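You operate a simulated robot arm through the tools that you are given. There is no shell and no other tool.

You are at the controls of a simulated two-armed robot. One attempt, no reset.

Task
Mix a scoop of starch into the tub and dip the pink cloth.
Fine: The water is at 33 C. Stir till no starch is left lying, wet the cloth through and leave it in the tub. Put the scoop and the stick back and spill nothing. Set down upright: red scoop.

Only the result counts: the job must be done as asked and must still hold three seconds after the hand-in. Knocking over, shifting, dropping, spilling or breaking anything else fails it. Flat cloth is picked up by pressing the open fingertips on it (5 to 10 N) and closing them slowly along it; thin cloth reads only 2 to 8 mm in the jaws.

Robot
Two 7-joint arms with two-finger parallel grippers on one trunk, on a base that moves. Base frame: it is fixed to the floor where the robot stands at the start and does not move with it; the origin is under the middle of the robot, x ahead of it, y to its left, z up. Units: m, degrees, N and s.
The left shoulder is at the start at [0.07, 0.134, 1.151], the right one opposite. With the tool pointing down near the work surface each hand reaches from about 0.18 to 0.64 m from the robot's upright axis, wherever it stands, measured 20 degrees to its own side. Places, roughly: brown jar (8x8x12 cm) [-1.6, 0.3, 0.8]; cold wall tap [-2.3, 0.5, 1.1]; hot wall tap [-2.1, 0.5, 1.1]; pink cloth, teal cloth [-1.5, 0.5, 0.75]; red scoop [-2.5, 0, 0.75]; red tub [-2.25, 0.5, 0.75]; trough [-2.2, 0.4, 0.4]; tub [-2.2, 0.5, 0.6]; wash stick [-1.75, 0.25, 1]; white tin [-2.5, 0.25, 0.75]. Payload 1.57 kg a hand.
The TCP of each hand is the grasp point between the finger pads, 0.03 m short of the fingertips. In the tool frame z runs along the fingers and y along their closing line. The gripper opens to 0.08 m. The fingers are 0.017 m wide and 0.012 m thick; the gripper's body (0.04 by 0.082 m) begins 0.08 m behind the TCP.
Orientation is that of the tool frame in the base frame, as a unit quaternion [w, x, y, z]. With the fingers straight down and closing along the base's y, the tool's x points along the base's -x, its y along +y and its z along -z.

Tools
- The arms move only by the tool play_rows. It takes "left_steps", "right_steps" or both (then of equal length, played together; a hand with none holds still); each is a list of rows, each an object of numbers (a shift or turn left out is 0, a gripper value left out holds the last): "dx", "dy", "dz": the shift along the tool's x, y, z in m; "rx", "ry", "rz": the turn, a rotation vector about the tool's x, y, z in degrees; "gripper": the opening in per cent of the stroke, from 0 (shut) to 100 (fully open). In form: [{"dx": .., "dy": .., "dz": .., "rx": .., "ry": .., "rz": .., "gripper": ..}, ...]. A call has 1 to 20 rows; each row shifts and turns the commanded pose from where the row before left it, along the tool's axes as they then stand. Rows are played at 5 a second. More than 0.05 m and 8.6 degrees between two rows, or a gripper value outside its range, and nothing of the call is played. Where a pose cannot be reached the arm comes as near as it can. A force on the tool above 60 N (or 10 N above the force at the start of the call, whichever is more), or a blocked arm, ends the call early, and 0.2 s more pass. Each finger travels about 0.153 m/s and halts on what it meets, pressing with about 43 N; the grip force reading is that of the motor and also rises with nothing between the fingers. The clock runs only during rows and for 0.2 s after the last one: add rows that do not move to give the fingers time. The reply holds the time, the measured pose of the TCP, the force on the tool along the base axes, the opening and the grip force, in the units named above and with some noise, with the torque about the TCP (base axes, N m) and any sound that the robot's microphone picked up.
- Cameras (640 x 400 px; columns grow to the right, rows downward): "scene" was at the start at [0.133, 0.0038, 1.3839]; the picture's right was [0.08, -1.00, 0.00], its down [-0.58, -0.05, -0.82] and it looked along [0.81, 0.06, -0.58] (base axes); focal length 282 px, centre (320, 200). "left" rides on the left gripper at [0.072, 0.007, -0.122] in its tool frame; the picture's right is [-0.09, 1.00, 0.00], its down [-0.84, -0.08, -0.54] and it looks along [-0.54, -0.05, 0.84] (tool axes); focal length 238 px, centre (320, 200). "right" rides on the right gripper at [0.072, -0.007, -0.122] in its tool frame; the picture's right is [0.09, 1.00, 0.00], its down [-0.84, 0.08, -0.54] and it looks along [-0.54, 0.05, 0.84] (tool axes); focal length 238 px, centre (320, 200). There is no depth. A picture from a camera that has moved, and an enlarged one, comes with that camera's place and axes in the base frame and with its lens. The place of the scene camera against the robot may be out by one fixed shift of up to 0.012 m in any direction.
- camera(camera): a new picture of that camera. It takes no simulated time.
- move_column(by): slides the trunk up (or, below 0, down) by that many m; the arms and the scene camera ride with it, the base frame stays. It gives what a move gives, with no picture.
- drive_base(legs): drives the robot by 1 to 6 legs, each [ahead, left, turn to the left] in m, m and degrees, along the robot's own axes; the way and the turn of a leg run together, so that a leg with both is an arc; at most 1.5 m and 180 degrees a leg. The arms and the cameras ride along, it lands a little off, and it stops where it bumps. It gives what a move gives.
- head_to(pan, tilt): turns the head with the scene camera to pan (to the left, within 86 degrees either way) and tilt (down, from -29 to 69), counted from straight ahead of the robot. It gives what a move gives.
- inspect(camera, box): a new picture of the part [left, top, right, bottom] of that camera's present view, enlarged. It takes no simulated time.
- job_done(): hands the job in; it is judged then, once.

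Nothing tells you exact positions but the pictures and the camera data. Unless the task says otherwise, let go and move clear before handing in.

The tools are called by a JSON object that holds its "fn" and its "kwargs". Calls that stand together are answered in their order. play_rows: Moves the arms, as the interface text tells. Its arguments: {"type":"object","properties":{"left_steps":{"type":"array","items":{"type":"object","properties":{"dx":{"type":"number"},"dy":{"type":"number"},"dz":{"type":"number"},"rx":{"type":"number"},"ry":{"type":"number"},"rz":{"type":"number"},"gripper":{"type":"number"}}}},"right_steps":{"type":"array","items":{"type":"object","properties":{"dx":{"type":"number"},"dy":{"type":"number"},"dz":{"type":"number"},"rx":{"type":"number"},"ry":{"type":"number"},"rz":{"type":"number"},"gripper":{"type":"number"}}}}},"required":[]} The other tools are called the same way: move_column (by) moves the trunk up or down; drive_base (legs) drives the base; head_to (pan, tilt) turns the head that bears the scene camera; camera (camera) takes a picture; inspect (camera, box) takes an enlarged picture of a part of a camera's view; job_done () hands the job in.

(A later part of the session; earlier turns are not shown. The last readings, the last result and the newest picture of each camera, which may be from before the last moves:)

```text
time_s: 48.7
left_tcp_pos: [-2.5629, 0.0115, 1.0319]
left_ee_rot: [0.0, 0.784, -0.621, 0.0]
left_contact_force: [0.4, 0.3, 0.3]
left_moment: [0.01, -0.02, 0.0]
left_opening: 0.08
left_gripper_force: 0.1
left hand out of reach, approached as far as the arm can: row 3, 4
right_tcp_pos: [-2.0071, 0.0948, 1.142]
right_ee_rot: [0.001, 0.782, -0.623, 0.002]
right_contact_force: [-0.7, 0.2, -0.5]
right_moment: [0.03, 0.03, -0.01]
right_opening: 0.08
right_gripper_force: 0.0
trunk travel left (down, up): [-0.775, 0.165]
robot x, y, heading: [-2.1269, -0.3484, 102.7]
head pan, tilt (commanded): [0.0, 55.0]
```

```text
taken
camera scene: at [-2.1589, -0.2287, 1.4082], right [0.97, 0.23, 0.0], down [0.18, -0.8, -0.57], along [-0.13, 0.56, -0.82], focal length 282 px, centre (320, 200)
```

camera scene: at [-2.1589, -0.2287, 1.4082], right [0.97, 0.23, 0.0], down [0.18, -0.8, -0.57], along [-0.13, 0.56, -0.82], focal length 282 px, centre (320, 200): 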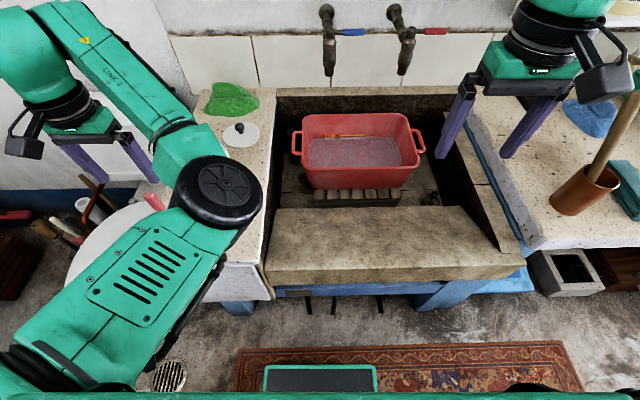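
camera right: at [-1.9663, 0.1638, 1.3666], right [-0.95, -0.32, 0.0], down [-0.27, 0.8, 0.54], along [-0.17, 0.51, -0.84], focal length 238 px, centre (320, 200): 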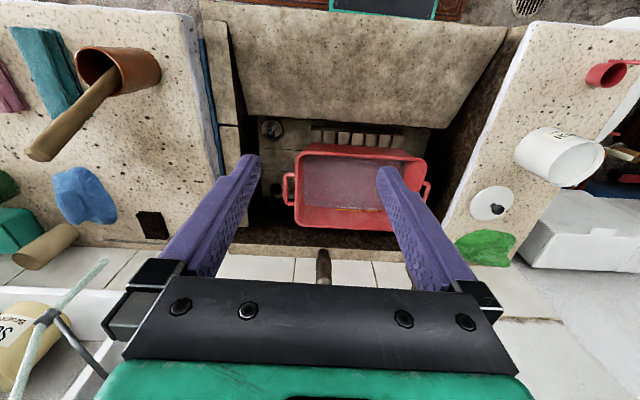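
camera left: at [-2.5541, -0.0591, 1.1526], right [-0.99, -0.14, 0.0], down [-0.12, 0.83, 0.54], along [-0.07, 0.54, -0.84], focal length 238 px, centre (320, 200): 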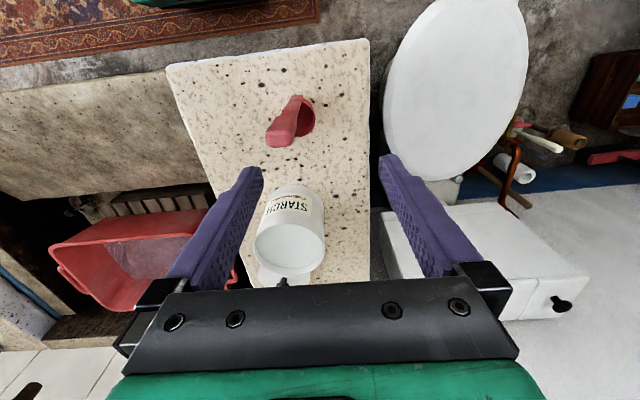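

The hand stopped 3 cm off because of reach limits close in. I try the remaining lateral shift at this height.

{"fn": "play_rows", "kwargs": {"left_steps": [{"dy": -0.014, "dx": 0.0085}, {"dy": -0.0135, "dx": 0.0085}, {}, {}]}}

{"fn": "camera", "kwargs": {"camera": "left"}}

```text
time_s: 49.7
left_tcp_pos: [-2.5581, 0.0099, 1.0295]
left_ee_rot: [0.0, 0.784, -0.621, 0.0]
left_contact_force: [0.7, -0.1, 0.5]
left_moment: [-0.02, 0.03, 0.02]
left_opening: 0.0799
left_gripper_force: 0.0
left hand out of reach, approached as far as the arm can: row 1, 2
right_tcp_pos: [-2.0087, 0.0949, 1.1421]
right_ee_rot: [0.002, 0.783, -0.622, 0.002]
right_contact_force: [-0.3, 0.2, 1.0]
right_moment: [0.0, 0.0, -0.01]
right_opening: 0.0798
right_gripper_force: 0.1
trunk travel left (down, up): [-0.775, 0.165]
robot x, y, heading: [-2.1323, -0.3419, 103.3]
head pan, tilt (commanded): [0.0, 55.0]
```

```text
taken
camera left: at [-2.5487, -0.0611, 1.1515], right [-0.99, -0.14, 0.0], down [-0.12, 0.83, 0.54], along [-0.07, 0.54, -0.84], focal length 238 px, centre (320, 200)
```

left: 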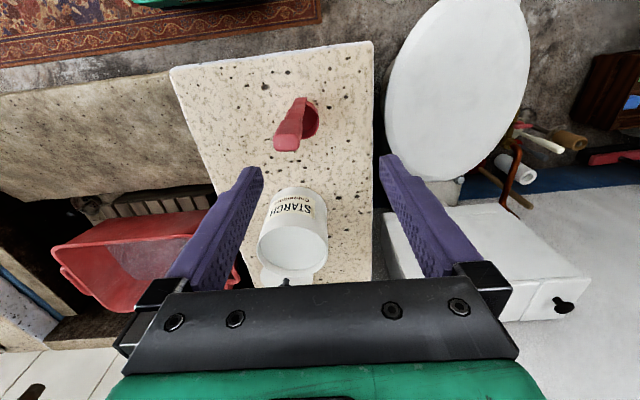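

This arm posture (elbow inward) limits the reach. I lift the hand and take it back toward its starting posture at the robot's middle-left to let the elbow swing out again.

{"fn": "play_rows", "kwargs": {"left_steps": [{"dz": -0.04}, {"dz": -0.04}, {"dz": -0.04}, {"dz": -0.04}, {"dy": -0.04, "dx": -0.02}, {"dy": -0.04, "dx": -0.01}, {"dy": -0.04}, {"dy": -0.04}, {}, {}]}}

{"fn": "camera", "kwargs": {"camera": "scene"}}

```text
time_s: 51.9
left_tcp_pos: [-2.5512, 0.0244, 1.1879]
left_ee_rot: [0.0, 0.783, -0.621, 0.0]
left_contact_force: [-0.1, 0.1, 0.3]
left_moment: [-0.02, 0.0, -0.01]
left_opening: 0.0802
left_gripper_force: 0.0
left hand out of reach, approached as far as the arm can: row 1, 5, 6, 7, 8
right_tcp_pos: [-2.0076, 0.0951, 1.1415]
right_ee_rot: [0.002, 0.782, -0.623, 0.002]
right_contact_force: [-0.6, -0.3, 0.4]
right_moment: [-0.01, 0.03, 0.02]
right_opening: 0.0799
right_gripper_force: 0.0
trunk travel left (down, up): [-0.775, 0.165]
robot x, y, heading: [-2.127, -0.347, 103.3]
head pan, tilt (commanded): [0.0, 55.0]
```

```text
taken
camera scene: at [-2.1588, -0.2289, 1.4083], right [0.97, 0.23, 0.0], down [0.18, -0.8, -0.57], along [-0.13, 0.56, -0.82], focal length 282 px, centre (320, 200)
```

scene: 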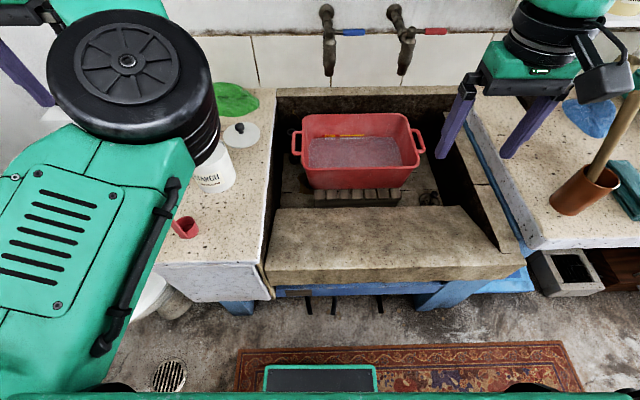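

The wrist seems to be at its roll limit in this posture. I yaw the tool to the left to relieve it and move the hand rightwards at the same height.

{"fn": "play_rows", "kwargs": {"left_steps": [{"rz": -8}, {"rz": -8}, {"rz": -8}, {"rz": -8}, {"rz": -8}, {}, {}]}}

{"fn": "play_rows", "kwargs": {"left_steps": [{"dy": -0.03, "dx": -0.025}, {"dy": -0.03, "dx": -0.025}, {"dy": -0.03, "dx": -0.025}, {}, {}]}}

{"fn": "camera", "kwargs": {"camera": "scene"}}

```text
time_s: 53.5
left_tcp_pos: [-2.5501, 0.0248, 1.1865]
left_ee_rot: [-0.001, 0.949, -0.316, -0.001]
left_contact_force: [-0.4, 0.3, -0.5]
left_moment: [0.0, -0.01, 0.01]
left_opening: 0.0799
left_gripper_force: 0.2
right_tcp_pos: [-2.008, 0.0952, 1.1423]
right_ee_rot: [0.002, 0.782, -0.623, 0.002]
right_contact_force: [-0.6, 0.0, -0.1]
right_moment: [0.03, -0.01, 0.01]
right_opening: 0.0799
right_gripper_force: 0.1
trunk travel left (down, up): [-0.775, 0.165]
robot x, y, heading: [-2.1298, -0.3462, 102.9]
head pan, tilt (commanded): [0.0, 55.0]
```

```text
time_s: 54.7
left_tcp_pos: [-2.5553, 0.1239, 1.1851]
left_ee_rot: [0.0, 0.949, -0.315, -0.001]
left_contact_force: [-0.1, 0.1, 0.1]
left_moment: [-0.05, -0.01, 0.02]
left_opening: 0.0801
left_gripper_force: 0.0
left hand out of reach, approached as far as the arm can: row 3
right_tcp_pos: [-2.009, 0.0954, 1.1416]
right_ee_rot: [0.002, 0.782, -0.623, 0.002]
right_contact_force: [0.5, 0.3, 0.0]
right_moment: [0.03, -0.04, 0.01]
right_opening: 0.08
right_gripper_force: 0.0
trunk travel left (down, up): [-0.775, 0.165]
robot x, y, heading: [-2.1253, -0.3431, 103.1]
head pan, tilt (commanded): [0.0, 55.0]
```

```text
taken
camera scene: at [-2.1591, -0.2283, 1.4082], right [0.97, 0.23, 0.0], down [0.18, -0.8, -0.57], along [-0.13, 0.56, -0.82], focal length 282 px, centre (320, 200)
```

scene: 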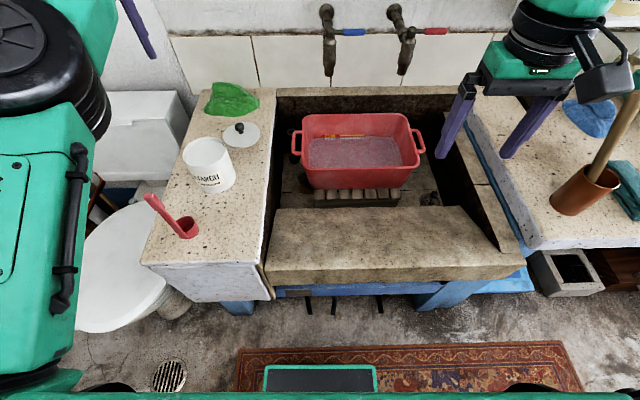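

The elbow is swinging outward again. Now I shift the hand properly to the right in the rotated tool frame.

{"fn": "play_rows", "kwargs": {"left_steps": [{"dx": 0.0257, "dy": -0.0306}, {"dx": 0.0257, "dy": -0.0306}, {"dx": 0.0257, "dy": -0.0306}, {"dx": 0.0257, "dy": -0.0306}, {"dx": 0.0257, "dy": -0.0306}, {}, {}]}}

{"fn": "camera", "kwargs": {"camera": "scene"}}

```text
time_s: 56.3
left_tcp_pos: [-2.361, 0.1756, 1.1874]
left_ee_rot: [0.001, 0.949, -0.315, 0.0]
left_contact_force: [-0.3, -0.3, 0.5]
left_moment: [0.03, -0.01, -0.01]
left_opening: 0.0801
left_gripper_force: 0.1
left hand out of reach, approached as far as the arm can: row 4
right_tcp_pos: [-2.008, 0.0966, 1.1428]
right_ee_rot: [0.002, 0.783, -0.623, 0.001]
right_contact_force: [0.2, 1.0, -0.4]
right_moment: [0.01, -0.01, -0.03]
right_opening: 0.0798
right_gripper_force: 0.2
trunk travel left (down, up): [-0.775, 0.165]
robot x, y, heading: [-2.1287, -0.3435, 103.2]
head pan, tilt (commanded): [0.0, 55.0]
```

```text
taken
camera scene: at [-2.159, -0.2286, 1.4082], right [0.97, 0.23, 0.0], down [0.18, -0.8, -0.57], along [-0.13, 0.56, -0.82], focal length 282 px, centre (320, 200)
```

scene: 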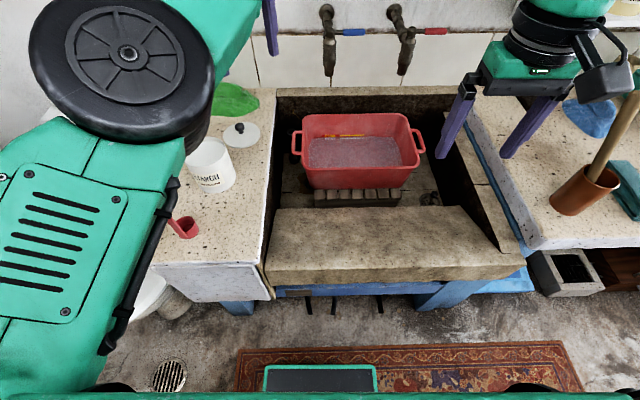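

The hand is now mid-left with the elbow up. I yaw it back to room-aligned, then test lowering it and coming nearer over the trough, where nothing stands.

{"fn": "play_rows", "kwargs": {"left_steps": [{"rz": 8}, {"rz": 8}, {"rz": 8}, {"rz": 8}, {"rz": 8}, {}, {"dx": 0.03}, {"dx": 0.03}, {"dx": 0.03}, {"dx": 0.03}, {}, {}]}}

{"fn": "camera", "kwargs": {"camera": "scene"}}

```text
time_s: 58.9
left_tcp_pos: [-2.359, 0.1699, 1.2024]
left_ee_rot: [0.001, 0.784, -0.621, 0.0]
left_contact_force: [0.2, 0.2, -0.4]
left_moment: [0.02, 0.0, 0.02]
left_opening: 0.0801
left_gripper_force: 0.1
left hand out of reach, approached as far as the arm can: row 7, 8, 9, 10
right_tcp_pos: [-2.0078, 0.0961, 1.1422]
right_ee_rot: [0.002, 0.783, -0.623, 0.002]
right_contact_force: [0.1, 0.1, -0.3]
right_moment: [0.0, 0.07, 0.0]
right_opening: 0.08
right_gripper_force: 0.0
trunk travel left (down, up): [-0.775, 0.165]
robot x, y, heading: [-2.1313, -0.3431, 102.9]
head pan, tilt (commanded): [0.0, 55.0]
```

```text
taken
camera scene: at [-2.1588, -0.2287, 1.4082], right [0.97, 0.23, 0.0], down [0.18, -0.8, -0.57], along [-0.13, 0.56, -0.82], focal length 282 px, centre (320, 200)
```

scene: 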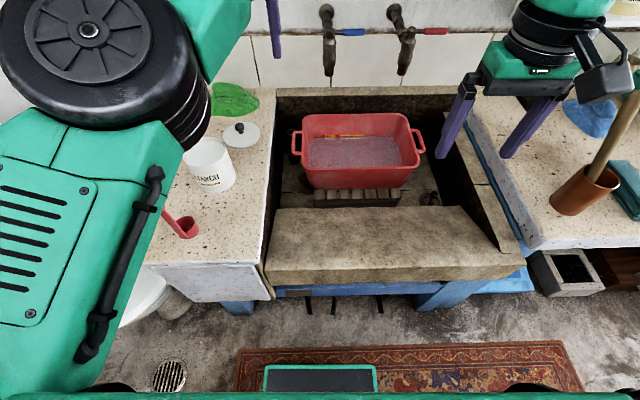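

Coming nearer is limited at this height; I lower the hand over the trough and try again.

{"fn": "play_rows", "kwargs": {"left_steps": [{"dz": 0.04}, {"dz": 0.04}, {"dz": 0.04}, {"dz": 0.04}, {"dz": 0.04}, {}, {"dx": 0.03}, {"dx": 0.03}, {"dx": 0.03}, {"dx": 0.03}, {}, {}]}}

{"fn": "camera", "kwargs": {"camera": "scene"}}

```text
time_s: 61.5
left_tcp_pos: [-2.3669, 0.153, 0.9638]
left_ee_rot: [0.002, 0.787, -0.617, -0.006]
left_contact_force: [0.0, -0.1, -0.5]
left_moment: [-0.02, 0.0, 0.01]
left_opening: 0.0803
left_gripper_force: 0.2
left hand out of reach, approached as far as the arm can: row 1, 2, 7, 8, 9, 10
right_tcp_pos: [-2.0079, 0.0954, 1.1415]
right_ee_rot: [0.002, 0.783, -0.622, 0.002]
right_contact_force: [-1.0, -1.0, 0.5]
right_moment: [-0.01, -0.02, 0.0]
right_opening: 0.08
right_gripper_force: 0.1
trunk travel left (down, up): [-0.775, 0.165]
robot x, y, heading: [-2.1272, -0.3404, 103.0]
head pan, tilt (commanded): [0.0, 55.0]
```

```text
taken
camera scene: at [-2.1588, -0.2287, 1.4082], right [0.97, 0.23, 0.0], down [0.18, -0.8, -0.57], along [-0.13, 0.56, -0.82], focal length 282 px, centre (320, 200)
```

scene: 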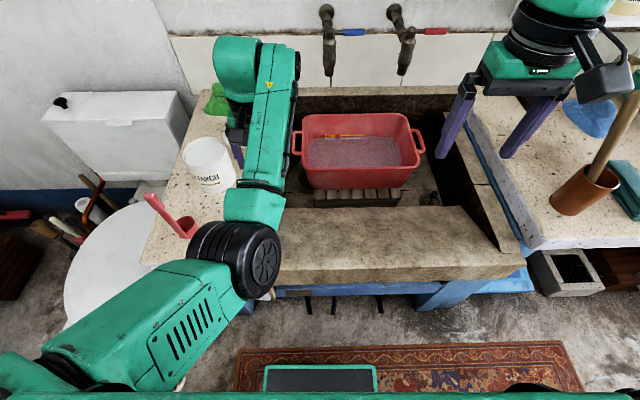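

The arm has settled in a compact elbow-in posture at z 0.96. Before gripping anything I test the pouring motion empty-handed: shift right over the trough and pitch the tool up toward level.

{"fn": "play_rows", "kwargs": {"left_steps": [{"dy": -0.03, "dx": -0.015}, {"dy": -0.03, "dx": -0.015}, {"dy": -0.03, "dx": -0.015}, {"dy": -0.03, "dx": -0.015}, {"ry": -8}, {"ry": -8}, {"ry": -8}, {"ry": -8}, {"ry": -8}, {}, {}]}}

{"fn": "camera", "kwargs": {"camera": "scene"}}

```text
time_s: 64.1
left_tcp_pos: [-2.3177, 0.23, 0.9829]
left_ee_rot: [-0.196, 0.735, -0.566, -0.318]
left_contact_force: [-0.4, 0.9, 0.3]
left_moment: [0.01, 0.01, 0.0]
left_opening: 0.08
left_gripper_force: 0.1
left hand out of reach, approached as far as the arm can: row 4
right_tcp_pos: [-2.0089, 0.095, 1.1404]
right_ee_rot: [0.002, 0.782, -0.623, 0.002]
right_contact_force: [-0.3, 0.1, 0.0]
right_moment: [0.0, 0.0, -0.01]
right_opening: 0.08
right_gripper_force: 0.0
trunk travel left (down, up): [-0.775, 0.165]
robot x, y, heading: [-2.1255, -0.3447, 103.1]
head pan, tilt (commanded): [0.0, 55.0]
stopped in row 11 (left hand): the arm was blocked; the commanded pose is now the measured one
```

```text
taken
camera scene: at [-2.1589, -0.2289, 1.4082], right [0.97, 0.23, 0.0], down [0.18, -0.8, -0.57], along [-0.13, 0.56, -0.82], focal length 282 px, centre (320, 200)
```

scene: 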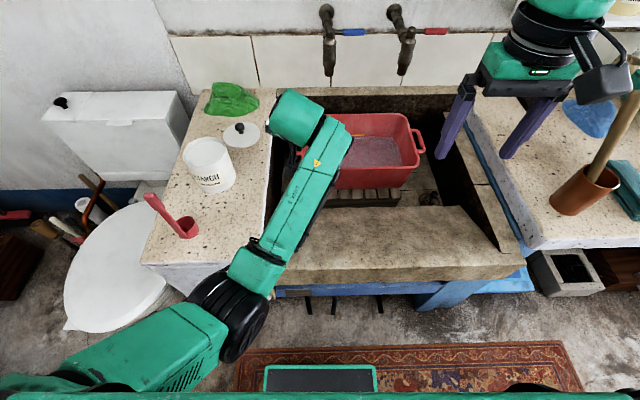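

The forearm came to rest against the stone lip: the elbow-in posture is too low for this. I lift away, straighten the tool, then tilt the fingers inward to swing the elbow outward.

{"fn": "play_rows", "kwargs": {"left_steps": [{"dx": -0.0276, "dz": -0.0288}, {"dx": -0.0276, "dz": -0.0288}, {"dx": -0.0276, "dz": -0.0288}, {"dx": -0.0276, "dz": -0.0288}, {"ry": 8}, {"ry": 8}, {"ry": 8}, {"ry": 8}, {"ry": 8}, {}, {}]}}

{"fn": "camera", "kwargs": {"camera": "scene"}}

```text
time_s: 66.5
left_tcp_pos: [-2.3037, 0.2327, 1.1411]
left_ee_rot: [-0.033, 0.794, -0.599, -0.1]
left_contact_force: [-0.3, -1.0, -0.3]
left_moment: [0.01, -0.02, 0.0]
left_opening: 0.0796
left_gripper_force: 0.0
left hand out of reach, approached as far as the arm can: row 9
right_tcp_pos: [-2.0081, 0.0949, 1.1409]
right_ee_rot: [0.002, 0.783, -0.622, 0.002]
right_contact_force: [-0.3, 0.2, -0.1]
right_moment: [0.02, 0.01, 0.0]
right_opening: 0.0802
right_gripper_force: 0.0
trunk travel left (down, up): [-0.775, 0.165]
robot x, y, heading: [-2.1275, -0.3451, 102.7]
head pan, tilt (commanded): [0.0, 55.0]
```

```text
taken
camera scene: at [-2.1587, -0.2288, 1.4082], right [0.97, 0.23, 0.0], down [0.18, -0.8, -0.57], along [-0.13, 0.56, -0.82], focal length 282 px, centre (320, 200)
```

scene: 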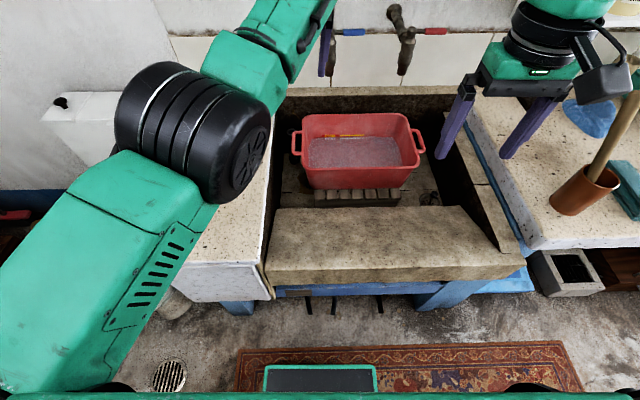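

Now I tilt the fingers toward the right so that the wrist and elbow go out to the left.

{"fn": "play_rows", "kwargs": {"left_steps": [{"dy": 0.03, "dx": 0.01}, {"dy": 0.03, "dx": 0.01}, {"dy": 0.03, "dx": 0.01}, {"rx": 8}, {"rx": 8}, {"rx": 8}, {"rx": 8}, {"rx": 8}, {"rx": 8}, {"rx": 8}, {}, {}]}}

{"fn": "camera", "kwargs": {"camera": "scene"}}

```text
time_s: 69.1
left_tcp_pos: [-2.3873, 0.2026, 1.1402]
left_ee_rot: [-0.402, 0.685, -0.576, 0.191]
left_contact_force: [0.5, 0.9, -0.5]
left_moment: [-0.03, 0.04, -0.01]
left_opening: 0.0803
left_gripper_force: 0.0
left hand out of reach, approached as far as the arm can: row 2, 3, 5
right_tcp_pos: [-2.0073, 0.0957, 1.141]
right_ee_rot: [0.001, 0.782, -0.623, 0.002]
right_contact_force: [1.1, 0.5, 0.0]
right_moment: [0.01, 0.0, -0.02]
right_opening: 0.08
right_gripper_force: 0.0
trunk travel left (down, up): [-0.775, 0.165]
robot x, y, heading: [-2.1286, -0.342, 103.0]
head pan, tilt (commanded): [0.0, 55.0]
```

```text
taken
camera scene: at [-2.1586, -0.2287, 1.4082], right [0.97, 0.22, 0.0], down [0.18, -0.8, -0.57], along [-0.13, 0.56, -0.82], focal length 282 px, centre (320, 200)
```

scene: 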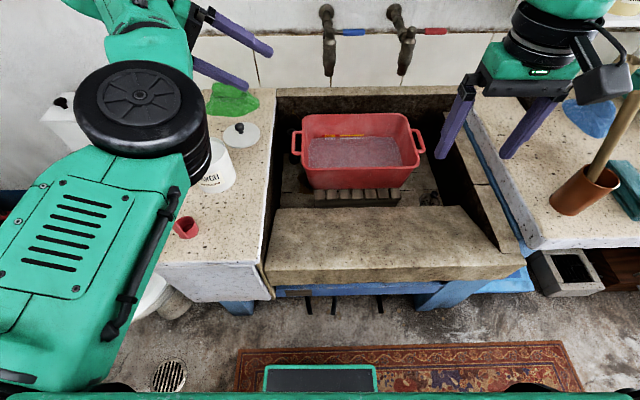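

The fingers now point inward and the elbow is high. I pull the hand back toward the robot in this tilt so the elbow swings outward.

{"fn": "play_rows", "kwargs": {"left_steps": [{"dx": 0.039, "dy": -0.0054, "dz": -0.0063}, {"dx": 0.039, "dy": -0.0054, "dz": -0.0063}, {"dx": 0.039, "dy": -0.0054, "dz": -0.0063}, {"dx": 0.039, "dy": -0.0054, "dz": -0.0063}, {}, {}]}}

{"fn": "camera", "kwargs": {"camera": "scene"}}

```text
time_s: 70.5
left_tcp_pos: [-2.3596, 0.0486, 1.1441]
left_ee_rot: [-0.412, 0.688, -0.566, 0.193]
left_contact_force: [0.1, -0.9, 0.7]
left_moment: [0.0, 0.02, 0.02]
left_opening: 0.0801
left_gripper_force: 0.1
right_tcp_pos: [-2.0083, 0.0965, 1.1405]
right_ee_rot: [0.002, 0.782, -0.623, 0.003]
right_contact_force: [0.3, 1.3, -0.8]
right_moment: [-0.04, -0.01, 0.01]
right_opening: 0.0796
right_gripper_force: 0.0
trunk travel left (down, up): [-0.775, 0.165]
robot x, y, heading: [-2.125, -0.3427, 103.0]
head pan, tilt (commanded): [0.0, 55.0]
```

```text
taken
camera scene: at [-2.1598, -0.2276, 1.4081], right [0.97, 0.23, 0.0], down [0.18, -0.8, -0.57], along [-0.13, 0.56, -0.82], focal length 282 px, centre (320, 200)
```

scene: 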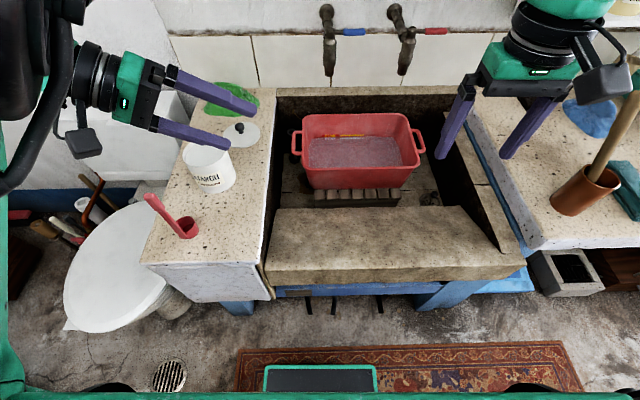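

The elbow is out to the left again. I rotate the tool back to straight down, expecting the elbow to stay out.

{"fn": "play_rows", "kwargs": {"left_steps": [{"rx": -8}, {"rx": -8}, {"rx": -8}, {"rx": -8}, {"rx": -8}, {"rx": -8}, {}, {}]}}

{"fn": "camera", "kwargs": {"camera": "scene"}}

```text
time_s: 72.3
left_tcp_pos: [-2.4981, 0.0808, 1.1619]
left_ee_rot: [-0.102, 0.794, -0.597, -0.057]
left_contact_force: [0.0, 0.1, 0.0]
left_moment: [0.02, -0.02, 0.02]
left_opening: 0.0798
left_gripper_force: 0.0
left hand out of reach, approached as far as the arm can: row 1, 2, 3, 4, 5, 6
right_tcp_pos: [-2.0072, 0.0957, 1.1405]
right_ee_rot: [0.002, 0.783, -0.622, 0.002]
right_contact_force: [-0.5, 0.1, -0.2]
right_moment: [0.02, -0.02, 0.03]
right_opening: 0.08
right_gripper_force: 0.1
trunk travel left (down, up): [-0.775, 0.165]
robot x, y, heading: [-2.1275, -0.3423, 103.1]
head pan, tilt (commanded): [0.0, 55.0]
```

```text
taken
camera scene: at [-2.1588, -0.2289, 1.4082], right [0.97, 0.23, 0.0], down [0.18, -0.8, -0.57], along [-0.13, 0.56, -0.82], focal length 282 px, centre (320, 200)
```

scene: 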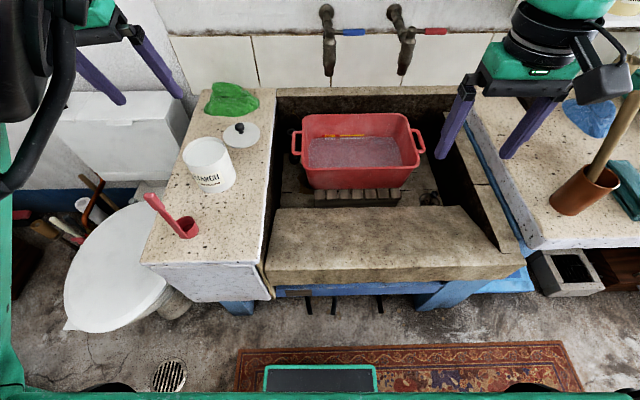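

The posture is still on the other branch (limits again). I try to coax it back: raise the hand high, where the elbow must drop, then come close in.

{"fn": "play_rows", "kwargs": {"left_steps": [{"dz": -0.045}, {"dz": -0.045}, {"dz": -0.045}, {"dz": -0.045}, {"dz": -0.045}, {"dz": -0.045}, {}, {}]}}

{"fn": "camera", "kwargs": {"camera": "scene"}}

```text
time_s: 74.1
left_tcp_pos: [-2.4916, 0.0156, 1.4005]
left_ee_rot: [-0.089, 0.79, -0.604, -0.062]
left_contact_force: [-0.2, 1.6, -0.1]
left_moment: [0.01, -0.04, -0.01]
left_opening: 0.0799
left_gripper_force: 0.0
left hand out of reach, approached as far as the arm can: row 6
right_tcp_pos: [-2.0077, 0.0965, 1.1415]
right_ee_rot: [0.002, 0.783, -0.622, 0.002]
right_contact_force: [0.1, 0.1, 0.0]
right_moment: [0.01, 0.03, -0.02]
right_opening: 0.0801
right_gripper_force: 0.0
trunk travel left (down, up): [-0.775, 0.165]
robot x, y, heading: [-2.1231, -0.3442, 102.8]
head pan, tilt (commanded): [0.0, 55.0]
```

```text
taken
camera scene: at [-2.1591, -0.2281, 1.4082], right [0.97, 0.22, 0.0], down [0.18, -0.8, -0.57], along [-0.13, 0.56, -0.82], focal length 282 px, centre (320, 200)
```

scene: 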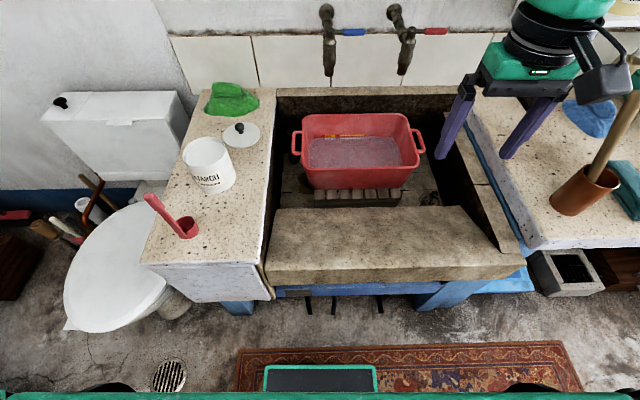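

The arm is out of view; I turn the head left to see its posture.

{"fn": "head_to", "kwargs": {"pan": 50, "tilt": 0}}

{"fn": "camera", "kwargs": {"camera": "scene"}}

```text
time_s: 75.3
left_tcp_pos: [-2.4924, 0.0144, 1.4008]
left_ee_rot: [-0.089, 0.789, -0.604, -0.062]
left_contact_force: [-0.2, 0.0, 0.0]
left_moment: [0.02, -0.04, 0.03]
left_opening: 0.0803
left_gripper_force: 0.1
right_tcp_pos: [-2.0079, 0.0953, 1.1416]
right_ee_rot: [0.002, 0.783, -0.622, 0.002]
right_contact_force: [-0.3, -0.1, 0.2]
right_moment: [-0.03, 0.0, 0.01]
right_opening: 0.0802
right_gripper_force: 0.1
trunk travel left (down, up): [-0.775, 0.165]
robot x, y, heading: [-2.1277, -0.3446, 102.7]
head pan, tilt (commanded): [50.0, 0.0]
```

```text
taken
camera scene: at [-2.2228, -0.258, 1.4925], right [0.45, 0.89, 0.0], down [0.0, 0.0, -1.0], along [-0.89, 0.45, 0.0], focal length 282 px, centre (320, 200)
```

scene: 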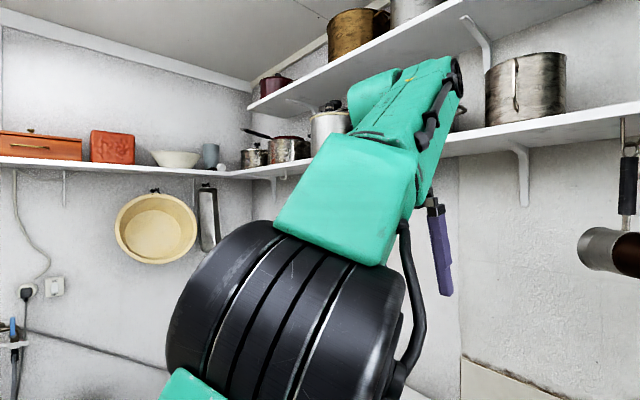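

The elbow is now out left with the forearm rising to the wrist, much as at the start. I straighten the tool and move the hand to the right at this height.

{"fn": "play_rows", "kwargs": {"left_steps": [{"rx": -1.8, "ry": 6, "rz": 1}, {"rx": -1.8, "ry": 6, "rz": 1}, {"dy": -0.04}, {"dy": -0.04}, {"dy": -0.04}, {"dy": -0.04}, {"dx": -0.03}, {}, {}]}}

{"fn": "camera", "kwargs": {"camera": "scene"}}

```text
time_s: 77.3
left_tcp_pos: [-2.4072, 0.0688, 1.3222]
left_ee_rot: [0.0, 0.783, -0.622, 0.0]
left_contact_force: [-0.5, 0.2, -0.5]
left_moment: [0.02, 0.03, 0.04]
left_opening: 0.0798
left_gripper_force: 0.0
left hand out of reach, approached as far as the arm can: row 1, 2, 3, 4, 5, 6, 7
right_tcp_pos: [-2.0067, 0.0945, 1.1404]
right_ee_rot: [0.002, 0.782, -0.623, 0.002]
right_contact_force: [-0.8, 0.2, 0.7]
right_moment: [0.02, -0.02, 0.01]
right_opening: 0.0798
right_gripper_force: 0.0
trunk travel left (down, up): [-0.775, 0.165]
robot x, y, heading: [-2.1278, -0.3438, 102.9]
head pan, tilt (commanded): [50.0, 0.0]
```

```text
taken
camera scene: at [-2.2225, -0.2592, 1.4927], right [0.45, 0.89, 0.0], down [0.0, 0.0, -1.0], along [-0.89, 0.45, 0.0], focal length 282 px, centre (320, 200)
```

scene: 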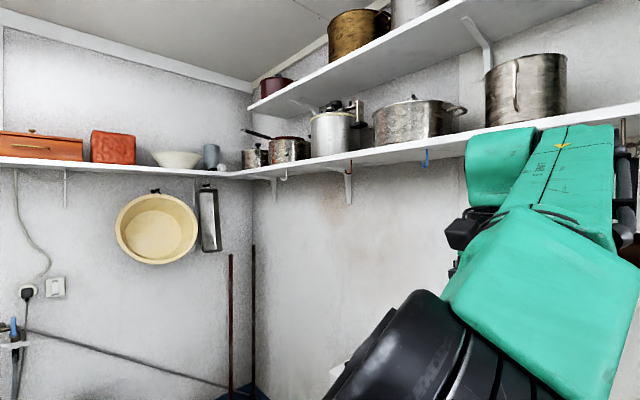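

I look at the right arm, which is still in its original posture, as a reference.

{"fn": "head_to", "kwargs": {"pan": -50, "tilt": 15}}

{"fn": "camera", "kwargs": {"camera": "scene"}}

{"fn": "head_to", "kwargs": {"pan": -86, "tilt": 20}}

{"fn": "camera", "kwargs": {"camera": "scene"}}

```text
time_s: 79.1
left_tcp_pos: [-2.4077, 0.0685, 1.3225]
left_ee_rot: [-0.001, 0.783, -0.622, 0.001]
left_contact_force: [-0.6, -0.1, 0.0]
left_moment: [0.02, -0.02, 0.01]
left_opening: 0.0797
left_gripper_force: 0.1
right_tcp_pos: [-2.0084, 0.0958, 1.1404]
right_ee_rot: [0.001, 0.782, -0.623, 0.001]
right_contact_force: [-0.1, 0.2, -0.7]
right_moment: [-0.01, 0.02, 0.02]
right_opening: 0.0801
right_gripper_force: 0.1
trunk travel left (down, up): [-0.775, 0.165]
robot x, y, heading: [-2.1224, -0.3461, 103.1]
head pan, tilt (commanded): [-50.0, 15.0]
```

```text
taken
camera scene: at [-2.0864, -0.2244, 1.4685], right [0.8, -0.6, 0.0], down [-0.16, -0.21, -0.97], along [0.58, 0.77, -0.26], focal length 282 px, centre (320, 200)
```

scene: 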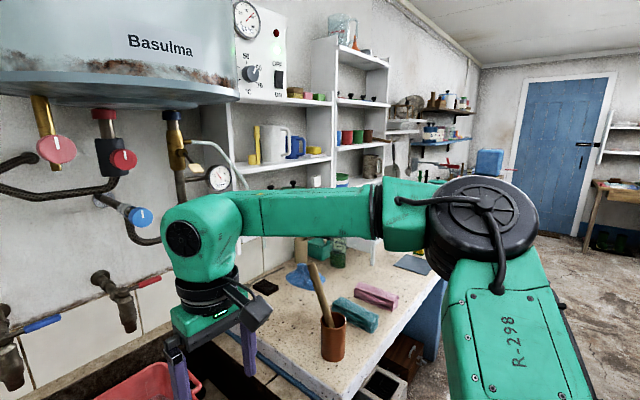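

```text
time_s: 80.1
left_tcp_pos: [-2.4064, 0.0687, 1.3224]
left_ee_rot: [-0.001, 0.782, -0.623, 0.001]
left_contact_force: [-0.3, -0.3, -0.1]
left_moment: [0.02, 0.0, 0.02]
left_opening: 0.08
left_gripper_force: 0.1
right_tcp_pos: [-2.0073, 0.0954, 1.1416]
right_ee_rot: [0.002, 0.783, -0.622, 0.002]
right_contact_force: [0.7, 0.2, -0.5]
right_moment: [-0.03, 0.01, 0.01]
right_opening: 0.0797
right_gripper_force: 0.1
trunk travel left (down, up): [-0.775, 0.165]
robot x, y, heading: [-2.1275, -0.342, 102.9]
head pan, tilt (commanded): [-85.9, 20.0]
```

```text
taken
camera scene: at [-2.0536, -0.2715, 1.4603], right [0.29, -0.96, 0.0], down [-0.33, -0.1, -0.94], along [0.9, 0.28, -0.34], focal length 282 px, centre (320, 200)
```

scene: 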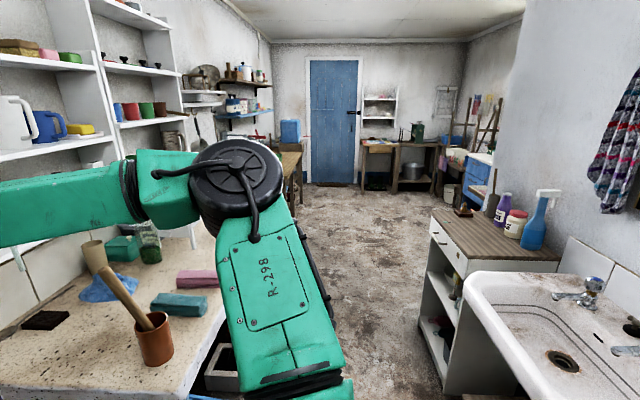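

The right arm shows the good posture: elbow out to the side at wrist height. The left wrist seems to have flipped, so I try turning the left tool half round (leftwards) to bring its roll joint back to mid-range.

{"fn": "play_rows", "kwargs": {"left_steps": [{"rz": -8.5}, {"rz": -8.5}, {"rz": -8.5}, {"rz": -8.5}, {"rz": -8.5}, {"rz": -8.5}, {"rz": -8.5}, {"rz": -8.5}, {"rz": -8.5}, {"rz": -8.5}, {"rz": -8.5}, {}]}}

{"fn": "play_rows", "kwargs": {"left_steps": [{"rz": -8.5}, {"rz": -8.5}, {"rz": -8.5}, {"rz": -8.5}, {"rz": -8.5}, {"rz": -8.5}, {"rz": -8.5}, {"rz": -8.5}, {"rz": -8.5}, {"rz": -8.5}, {}]}}

{"fn": "head_to", "kwargs": {"pan": 40, "tilt": 20}}

{"fn": "camera", "kwargs": {"camera": "scene"}}

```text
time_s: 82.7
left_tcp_pos: [-2.4075, 0.0676, 1.3203]
left_ee_rot: [0.002, 0.989, 0.145, 0.001]
left_contact_force: [0.1, 0.3, 0.4]
left_moment: [0.01, -0.01, 0.0]
left_opening: 0.0798
left_gripper_force: 0.1
right_tcp_pos: [-2.0083, 0.0963, 1.1411]
right_ee_rot: [0.001, 0.783, -0.622, 0.002]
right_contact_force: [-0.1, -0.2, 0.1]
right_moment: [0.02, -0.01, 0.0]
right_opening: 0.0799
right_gripper_force: 0.1
trunk travel left (down, up): [-0.775, 0.165]
robot x, y, heading: [-2.1261, -0.3419, 103.1]
head pan, tilt (commanded): [-85.9, 20.0]
```

```text
time_s: 85.1
left_tcp_pos: [-2.4138, 0.0624, 1.3231]
left_ee_rot: [0.003, 0.628, 0.778, 0.011]
left_contact_force: [-0.4, 0.3, -0.4]
left_moment: [-0.01, -0.01, -0.01]
left_opening: 0.08
left_gripper_force: 0.0
left hand out of reach, approached as far as the arm can: row 10
right_tcp_pos: [-2.0074, 0.0947, 1.1408]
right_ee_rot: [0.002, 0.783, -0.622, 0.002]
right_contact_force: [0.7, -0.2, 0.0]
right_moment: [-0.02, -0.01, -0.04]
right_opening: 0.08
right_gripper_force: 0.0
trunk travel left (down, up): [-0.775, 0.165]
robot x, y, heading: [-2.1284, -0.3485, 103.1]
head pan, tilt (commanded): [-85.9, 20.0]
```

```text
time_s: 87.2
left_tcp_pos: [-2.4161, 0.0638, 1.3183]
left_ee_rot: [0.008, 0.627, 0.779, 0.007]
left_contact_force: [0.0, -0.7, 0.4]
left_moment: [-0.01, -0.01, -0.01]
left_opening: 0.0799
left_gripper_force: 0.1
right_tcp_pos: [-2.007, 0.0952, 1.1409]
right_ee_rot: [0.001, 0.783, -0.622, 0.002]
right_contact_force: [-0.1, 0.5, -0.6]
right_moment: [-0.01, 0.05, -0.04]
right_opening: 0.0799
right_gripper_force: 0.1
trunk travel left (down, up): [-0.775, 0.165]
robot x, y, heading: [-2.1254, -0.3455, 103.1]
head pan, tilt (commanded): [40.0, 20.0]
```

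```text
taken
camera scene: at [-2.2169, -0.2429, 1.4603], right [0.6, 0.8, 0.0], down [0.27, -0.21, -0.94], along [-0.75, 0.57, -0.34], focal length 282 px, centre (320, 200)
```

scene: 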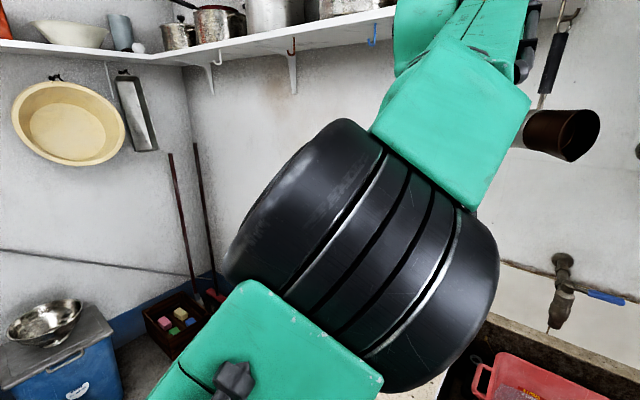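

The roll range on this branch runs from about here to room-aligned. I turn the tool back clockwise and push past, so that the solver has to swing the forearm and elbow outward.

{"fn": "play_rows", "kwargs": {"left_steps": [{"rz": 8.5}, {"rz": 8.5}, {"rz": 8.5}, {"rz": 8.5}, {"rz": 8.5}, {"rz": 8.5}, {"rz": 8.5}, {"rz": 8.5}, {"rz": 8.5}, {"rz": 8.5}, {"rz": 8.5}, {"rz": 8.5}, {"rz": 8.5}, {"rz": 8.5}, {"rz": 8.5}, {"rz": 8.5}, {"rz": 8.5}, {"rz": 8.5}, {"rz": 8.5}, {"rz": 8.5}]}}

{"fn": "play_rows", "kwargs": {"left_steps": [{"rz": 8.5}, {"rz": 8.5}, {"rz": 8.5}, {"rz": 8.5}, {"rz": 8.5}, {"rz": 8.5}, {"rz": 8.5}, {}]}}

{"fn": "camera", "kwargs": {"camera": "scene"}}

```text
time_s: 91.4
left_tcp_pos: [-2.4133, 0.0643, 1.318]
left_ee_rot: [-0.002, 0.829, -0.559, 0.008]
left_contact_force: [0.6, 0.8, -0.9]
left_moment: [0.01, 0.0, -0.01]
left_opening: 0.0804
left_gripper_force: 0.1
right_tcp_pos: [-2.0071, 0.0967, 1.1409]
right_ee_rot: [0.002, 0.783, -0.622, 0.002]
right_contact_force: [-0.4, 0.0, 0.4]
right_moment: [0.0, 0.0, 0.01]
right_opening: 0.0801
right_gripper_force: 0.0
trunk travel left (down, up): [-0.775, 0.165]
robot x, y, heading: [-2.1278, -0.3422, 102.8]
head pan, tilt (commanded): [40.0, 20.0]
```

```text
time_s: 93.2
left_tcp_pos: [-2.4137, 0.0629, 1.3183]
left_ee_rot: [0.009, -0.443, 0.896, -0.004]
left_contact_force: [-0.9, 0.0, -0.5]
left_moment: [-0.02, 0.04, 0.0]
left_opening: 0.0802
left_gripper_force: 0.0
right_tcp_pos: [-2.0079, 0.0958, 1.1408]
right_ee_rot: [0.002, 0.783, -0.622, 0.002]
right_contact_force: [0.2, 0.0, 0.6]
right_moment: [-0.02, -0.02, 0.01]
right_opening: 0.0799
right_gripper_force: 0.1
trunk travel left (down, up): [-0.775, 0.165]
robot x, y, heading: [-2.1249, -0.3476, 102.9]
head pan, tilt (commanded): [40.0, 20.0]
```

```text
taken
camera scene: at [-2.217, -0.243, 1.4603], right [0.6, 0.8, 0.0], down [0.27, -0.21, -0.94], along [-0.75, 0.57, -0.34], focal length 282 px, centre (320, 200)
```

scene: 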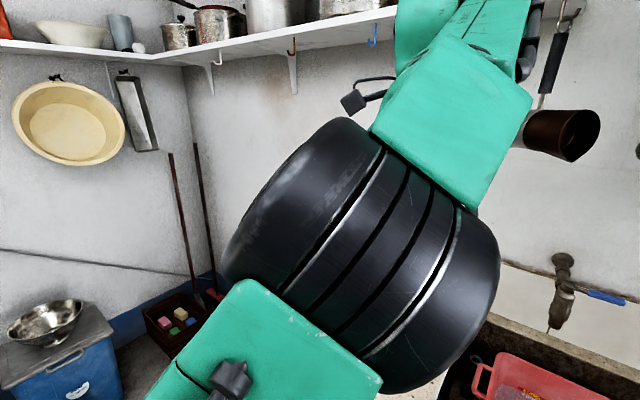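

Roll was not the limit then; it is the wrist bend when close in. I turn back to room-aligned and test the pouring tilt (fingers swung to the right) further out over the tub, still empty-handed.

{"fn": "play_rows", "kwargs": {"left_steps": [{"rz": -8.43}, {"rz": -8.43}, {"rz": -8.43}, {"rz": -8.43}, {"rz": -8.43}, {"rz": -8.43}, {"dx": -0.04}, {"dx": -0.04}, {"dx": -0.04}, {"dx": -0.04}, {"dz": 0.04}, {"dz": 0.04}, {"dz": 0.04}, {"dz": 0.04}, {}, {}]}}

{"fn": "head_to", "kwargs": {"pan": 15, "tilt": 45}}

{"fn": "camera", "kwargs": {"camera": "scene"}}

```text
time_s: 96.6
left_tcp_pos: [-2.4362, 0.1164, 1.1954]
left_ee_rot: [-0.003, 0.785, -0.62, 0.013]
left_contact_force: [-0.4, -0.3, -0.7]
left_moment: [-0.01, 0.03, 0.03]
left_opening: 0.0799
left_gripper_force: 0.1
left hand out of reach, approached as far as the arm can: row 7, 8, 9, 10, 13, 14
right_tcp_pos: [-2.0083, 0.095, 1.1432]
right_ee_rot: [0.001, 0.783, -0.623, 0.002]
right_contact_force: [-0.6, 0.6, 0.4]
right_moment: [-0.03, 0.0, 0.01]
right_opening: 0.08
right_gripper_force: 0.0
trunk travel left (down, up): [-0.775, 0.165]
robot x, y, heading: [-2.1212, -0.3419, 102.9]
head pan, tilt (commanded): [40.0, 20.0]
```

```text
time_s: 97.5
left_tcp_pos: [-2.4361, 0.1175, 1.1973]
left_ee_rot: [-0.005, 0.785, -0.619, 0.011]
left_contact_force: [-0.3, -0.6, -0.6]
left_moment: [-0.01, 0.02, 0.01]
left_opening: 0.08
left_gripper_force: 0.0
right_tcp_pos: [-2.0071, 0.0949, 1.1406]
right_ee_rot: [0.002, 0.782, -0.623, 0.002]
right_contact_force: [-0.2, 0.3, -0.5]
right_moment: [0.0, -0.01, 0.01]
right_opening: 0.0799
right_gripper_force: 0.0
trunk travel left (down, up): [-0.775, 0.165]
robot x, y, heading: [-2.1271, -0.3419, 103.0]
head pan, tilt (commanded): [15.0, 45.0]
```

```text
taken
camera scene: at [-2.1809, -0.2273, 1.4217], right [0.88, 0.47, 0.0], down [0.33, -0.62, -0.71], along [-0.33, 0.62, -0.71], focal length 282 px, centre (320, 200)
```

scene: 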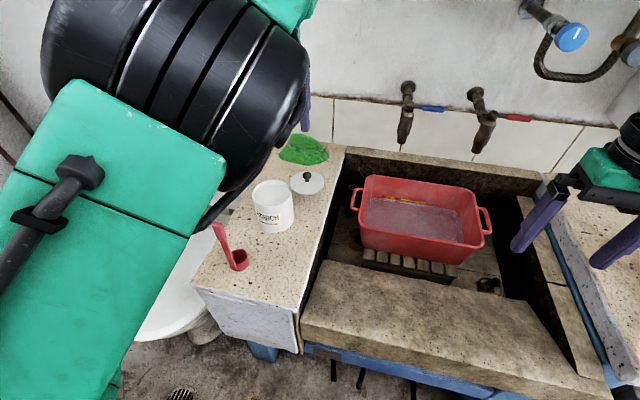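

This posture prefers lower hand heights. I go down first, then forward over the trough, and test the tilt there.

{"fn": "play_rows", "kwargs": {"left_steps": [{"dz": 0.03}, {"dz": 0.03}, {"dz": 0.03}, {"dx": -0.03, "dy": -0.02}, {"dx": -0.03, "dy": -0.02}, {"dx": -0.03, "dy": -0.02}, {}, {}]}}

{"fn": "camera", "kwargs": {"camera": "scene"}}

```text
time_s: 99.3
left_tcp_pos: [-2.4157, 0.1666, 1.1889]
left_ee_rot: [0.001, 0.781, -0.625, 0.004]
left_contact_force: [-0.6, 0.5, -0.5]
left_moment: [-0.04, 0.01, -0.03]
left_opening: 0.0802
left_gripper_force: 0.1
left hand out of reach, approached as far as the arm can: row 1, 2, 3, 5, 6
right_tcp_pos: [-2.0073, 0.0961, 1.1422]
right_ee_rot: [0.001, 0.783, -0.622, 0.001]
right_contact_force: [0.6, 0.4, -0.1]
right_moment: [-0.01, -0.02, -0.01]
right_opening: 0.08
right_gripper_force: 0.1
trunk travel left (down, up): [-0.775, 0.165]
robot x, y, heading: [-2.128, -0.3488, 103.3]
head pan, tilt (commanded): [15.0, 45.0]
```

```text
taken
camera scene: at [-2.1813, -0.2269, 1.4216], right [0.88, 0.47, 0.0], down [0.33, -0.62, -0.71], along [-0.33, 0.62, -0.71], focal length 282 px, centre (320, 200)
```

scene: 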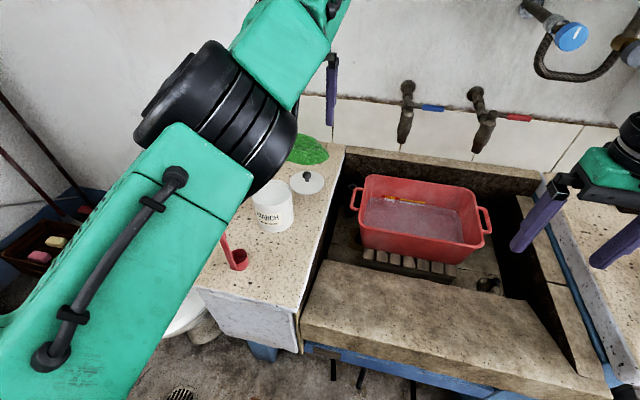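

The left arm is near a straight-arm singularity, so I will do the work with the right arm, which still has its good elbow-out posture. First I park the left hand high and out to the left.

{"fn": "play_rows", "kwargs": {"left_steps": [{"dy": 0.04, "dz": -0.01}, {"dy": 0.04, "dz": -0.01}, {"dy": 0.04, "dz": -0.01}, {"dy": 0.04, "dz": -0.01, "dx": 0.01}, {"dy": 0.04, "dx": 0.02}, {"dy": 0.04, "dx": 0.03}, {"dy": 0.03, "dx": 0.04}, {"dy": 0.02, "dx": 0.04}, {"dx": 0.04}, {"dx": 0.04}, {}, {}]}}

{"fn": "head_to", "kwargs": {"pan": 45, "tilt": 25}}

{"fn": "camera", "kwargs": {"camera": "scene"}}

```text
time_s: 101.9
left_tcp_pos: [-2.4921, 0.149, 1.2239]
left_ee_rot: [-0.016, 0.785, -0.619, -0.013]
left_contact_force: [0.0, -0.3, -0.1]
left_moment: [0.0, 0.0, 0.02]
left_opening: 0.0801
left_gripper_force: 0.1
left hand out of reach, approached as far as the arm can: row 2, 3, 4, 5, 6, 7, 8, 9, 10
right_tcp_pos: [-2.008, 0.0952, 1.1412]
right_ee_rot: [0.001, 0.783, -0.622, 0.002]
right_contact_force: [-0.3, -0.3, -1.0]
right_moment: [0.03, 0.0, 0.02]
right_opening: 0.08
right_gripper_force: 0.1
trunk travel left (down, up): [-0.775, 0.165]
robot x, y, heading: [-2.1311, -0.3464, 103.1]
head pan, tilt (commanded): [15.0, 45.0]
```

```text
time_s: 102.8
left_tcp_pos: [-2.493, 0.1492, 1.224]
left_ee_rot: [-0.014, 0.785, -0.619, -0.012]
left_contact_force: [0.2, -0.8, 0.3]
left_moment: [-0.03, -0.01, -0.02]
left_opening: 0.0803
left_gripper_force: 0.1
right_tcp_pos: [-2.0083, 0.0953, 1.141]
right_ee_rot: [0.001, 0.783, -0.622, 0.003]
right_contact_force: [0.0, 0.2, 0.5]
right_moment: [-0.01, 0.02, -0.02]
right_opening: 0.0799
right_gripper_force: 0.0
trunk travel left (down, up): [-0.775, 0.165]
robot x, y, heading: [-2.1251, -0.3432, 103.1]
head pan, tilt (commanded): [45.0, 25.0]
```

```text
taken
camera scene: at [-2.2206, -0.2501, 1.4522], right [0.53, 0.85, 0.0], down [0.36, -0.22, -0.91], along [-0.77, 0.48, -0.42], focal length 282 px, centre (320, 200)
```

scene: 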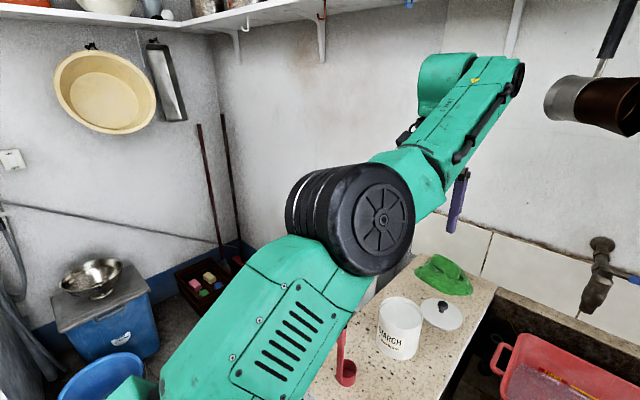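

The arm is stretched straight, which blocks radial moves. I rotate the fingers out to the left about the wrist, so part of that roll goes into the upper arm and turns the elbow outward.

{"fn": "play_rows", "kwargs": {"left_steps": [{"rx": -8, "dy": 0.03}, {"rx": -8, "dy": 0.03}, {"rx": -8, "dy": 0.03}, {"rx": -8, "dy": 0.03}, {"rx": -8, "dy": 0.03}, {"rx": -8, "dy": 0.03}, {"rx": -8, "dy": 0.03}, {}, {}]}}

{"fn": "camera", "kwargs": {"camera": "scene"}}

```text
time_s: 104.8
left_tcp_pos: [-2.6663, 0.1086, 1.3051]
left_ee_rot: [0.333, 0.708, -0.553, -0.285]
left_contact_force: [0.4, -0.1, -0.3]
left_moment: [-0.02, 0.02, 0.01]
left_opening: 0.0799
left_gripper_force: 0.0
left hand out of reach, approached as far as the arm can: row 1, 2
right_tcp_pos: [-2.0079, 0.0955, 1.1401]
right_ee_rot: [0.002, 0.783, -0.622, 0.002]
right_contact_force: [0.4, 0.6, -0.6]
right_moment: [0.0, 0.03, 0.0]
right_opening: 0.0799
right_gripper_force: 0.0
trunk travel left (down, up): [-0.775, 0.165]
robot x, y, heading: [-2.1277, -0.3462, 103.1]
head pan, tilt (commanded): [45.0, 25.0]
```

```text
taken
camera scene: at [-2.2207, -0.2501, 1.4522], right [0.53, 0.85, 0.0], down [0.36, -0.22, -0.91], along [-0.77, 0.48, -0.42], focal length 282 px, centre (320, 200)
```

scene: 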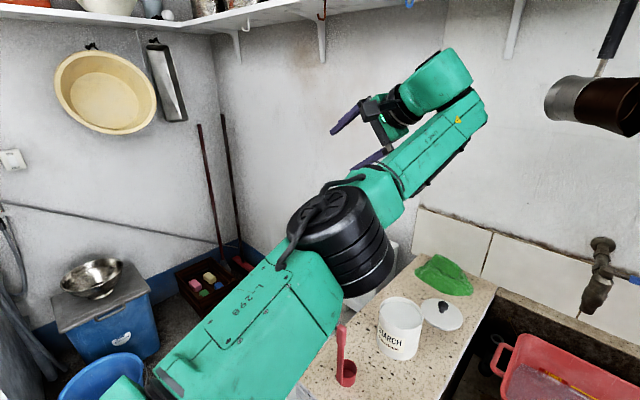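

The upper arm has rolled to its starting side (the L-298 plate is up). Now I retract the hand so the elbow bends outward.

{"fn": "play_rows", "kwargs": {"left_steps": [{"dx": 0.0267, "dy": -0.0129, "dz": 0.0023}, {"dx": 0.0267, "dy": -0.0129, "dz": 0.0023}, {"dx": 0.0267, "dy": -0.0129, "dz": 0.0023}, {"dx": 0.0267, "dy": -0.0129, "dz": 0.0023}, {}, {}]}}

{"fn": "camera", "kwargs": {"camera": "scene"}}

```text
time_s: 106.2
left_tcp_pos: [-2.6667, 0.1078, 1.3043]
left_ee_rot: [0.332, 0.709, -0.553, -0.286]
left_contact_force: [-0.6, 0.2, 0.3]
left_moment: [0.03, -0.01, 0.0]
left_opening: 0.0803
left_gripper_force: 0.1
left hand out of reach, approached as far as the arm can: row 1, 2, 3, 4
right_tcp_pos: [-2.0091, 0.0956, 1.1414]
right_ee_rot: [0.002, 0.783, -0.622, 0.002]
right_contact_force: [-0.2, 0.5, -0.4]
right_moment: [0.01, -0.03, 0.03]
right_opening: 0.0801
right_gripper_force: 0.1
trunk travel left (down, up): [-0.775, 0.165]
robot x, y, heading: [-2.1281, -0.3456, 102.8]
head pan, tilt (commanded): [45.0, 25.0]
```

```text
taken
camera scene: at [-2.2208, -0.2502, 1.4522], right [0.53, 0.85, 0.0], down [0.36, -0.22, -0.91], along [-0.77, 0.48, -0.42], focal length 282 px, centre (320, 200)
```

scene: 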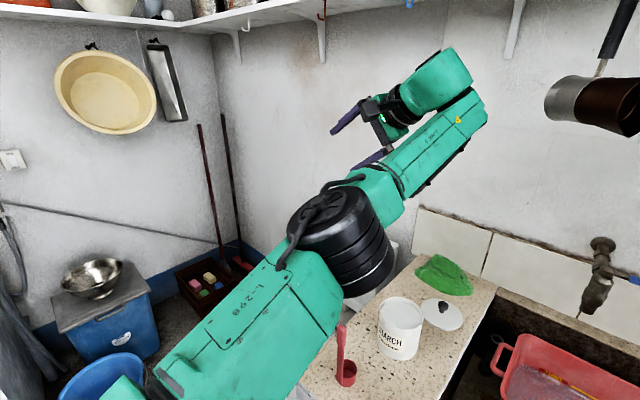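

Still stuck radially; I move the hand down instead (tangentially) to get off the singular line.

{"fn": "play_rows", "kwargs": {"left_steps": [{"dx": 0.0014, "dy": -0.0315, "dz": 0.0246}, {"dx": 0.0014, "dy": -0.0315, "dz": 0.0246}, {"dx": 0.0014, "dy": -0.0315, "dz": 0.0246}, {"dx": 0.0014, "dy": -0.0315, "dz": 0.0246}, {}, {}]}}

{"fn": "camera", "kwargs": {"camera": "scene"}}

```text
time_s: 107.6
left_tcp_pos: [-2.666, 0.1062, 1.1436]
left_ee_rot: [0.332, 0.709, -0.554, -0.285]
left_contact_force: [0.4, 1.1, -0.7]
left_moment: [0.01, 0.02, 0.01]
left_opening: 0.0801
left_gripper_force: 0.0
right_tcp_pos: [-2.0074, 0.0954, 1.1412]
right_ee_rot: [0.001, 0.782, -0.623, 0.002]
right_contact_force: [-0.6, -0.2, -0.5]
right_moment: [-0.03, -0.03, -0.02]
right_opening: 0.0799
right_gripper_force: 0.1
trunk travel left (down, up): [-0.775, 0.165]
robot x, y, heading: [-2.1241, -0.346, 102.8]
head pan, tilt (commanded): [45.0, 25.0]
```

```text
taken
camera scene: at [-2.2204, -0.2503, 1.4523], right [0.53, 0.85, 0.0], down [0.36, -0.22, -0.91], along [-0.77, 0.48, -0.42], focal length 282 px, centre (320, 200)
```

scene: 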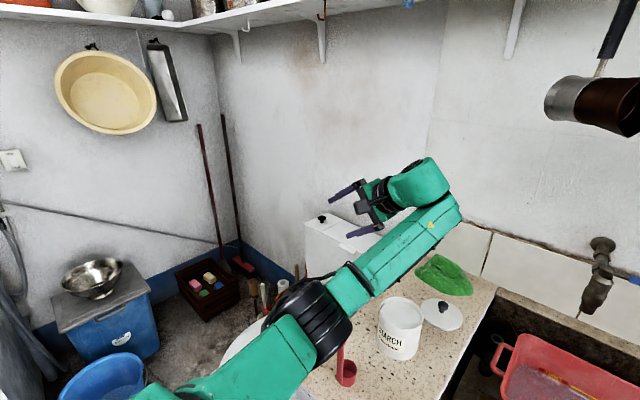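

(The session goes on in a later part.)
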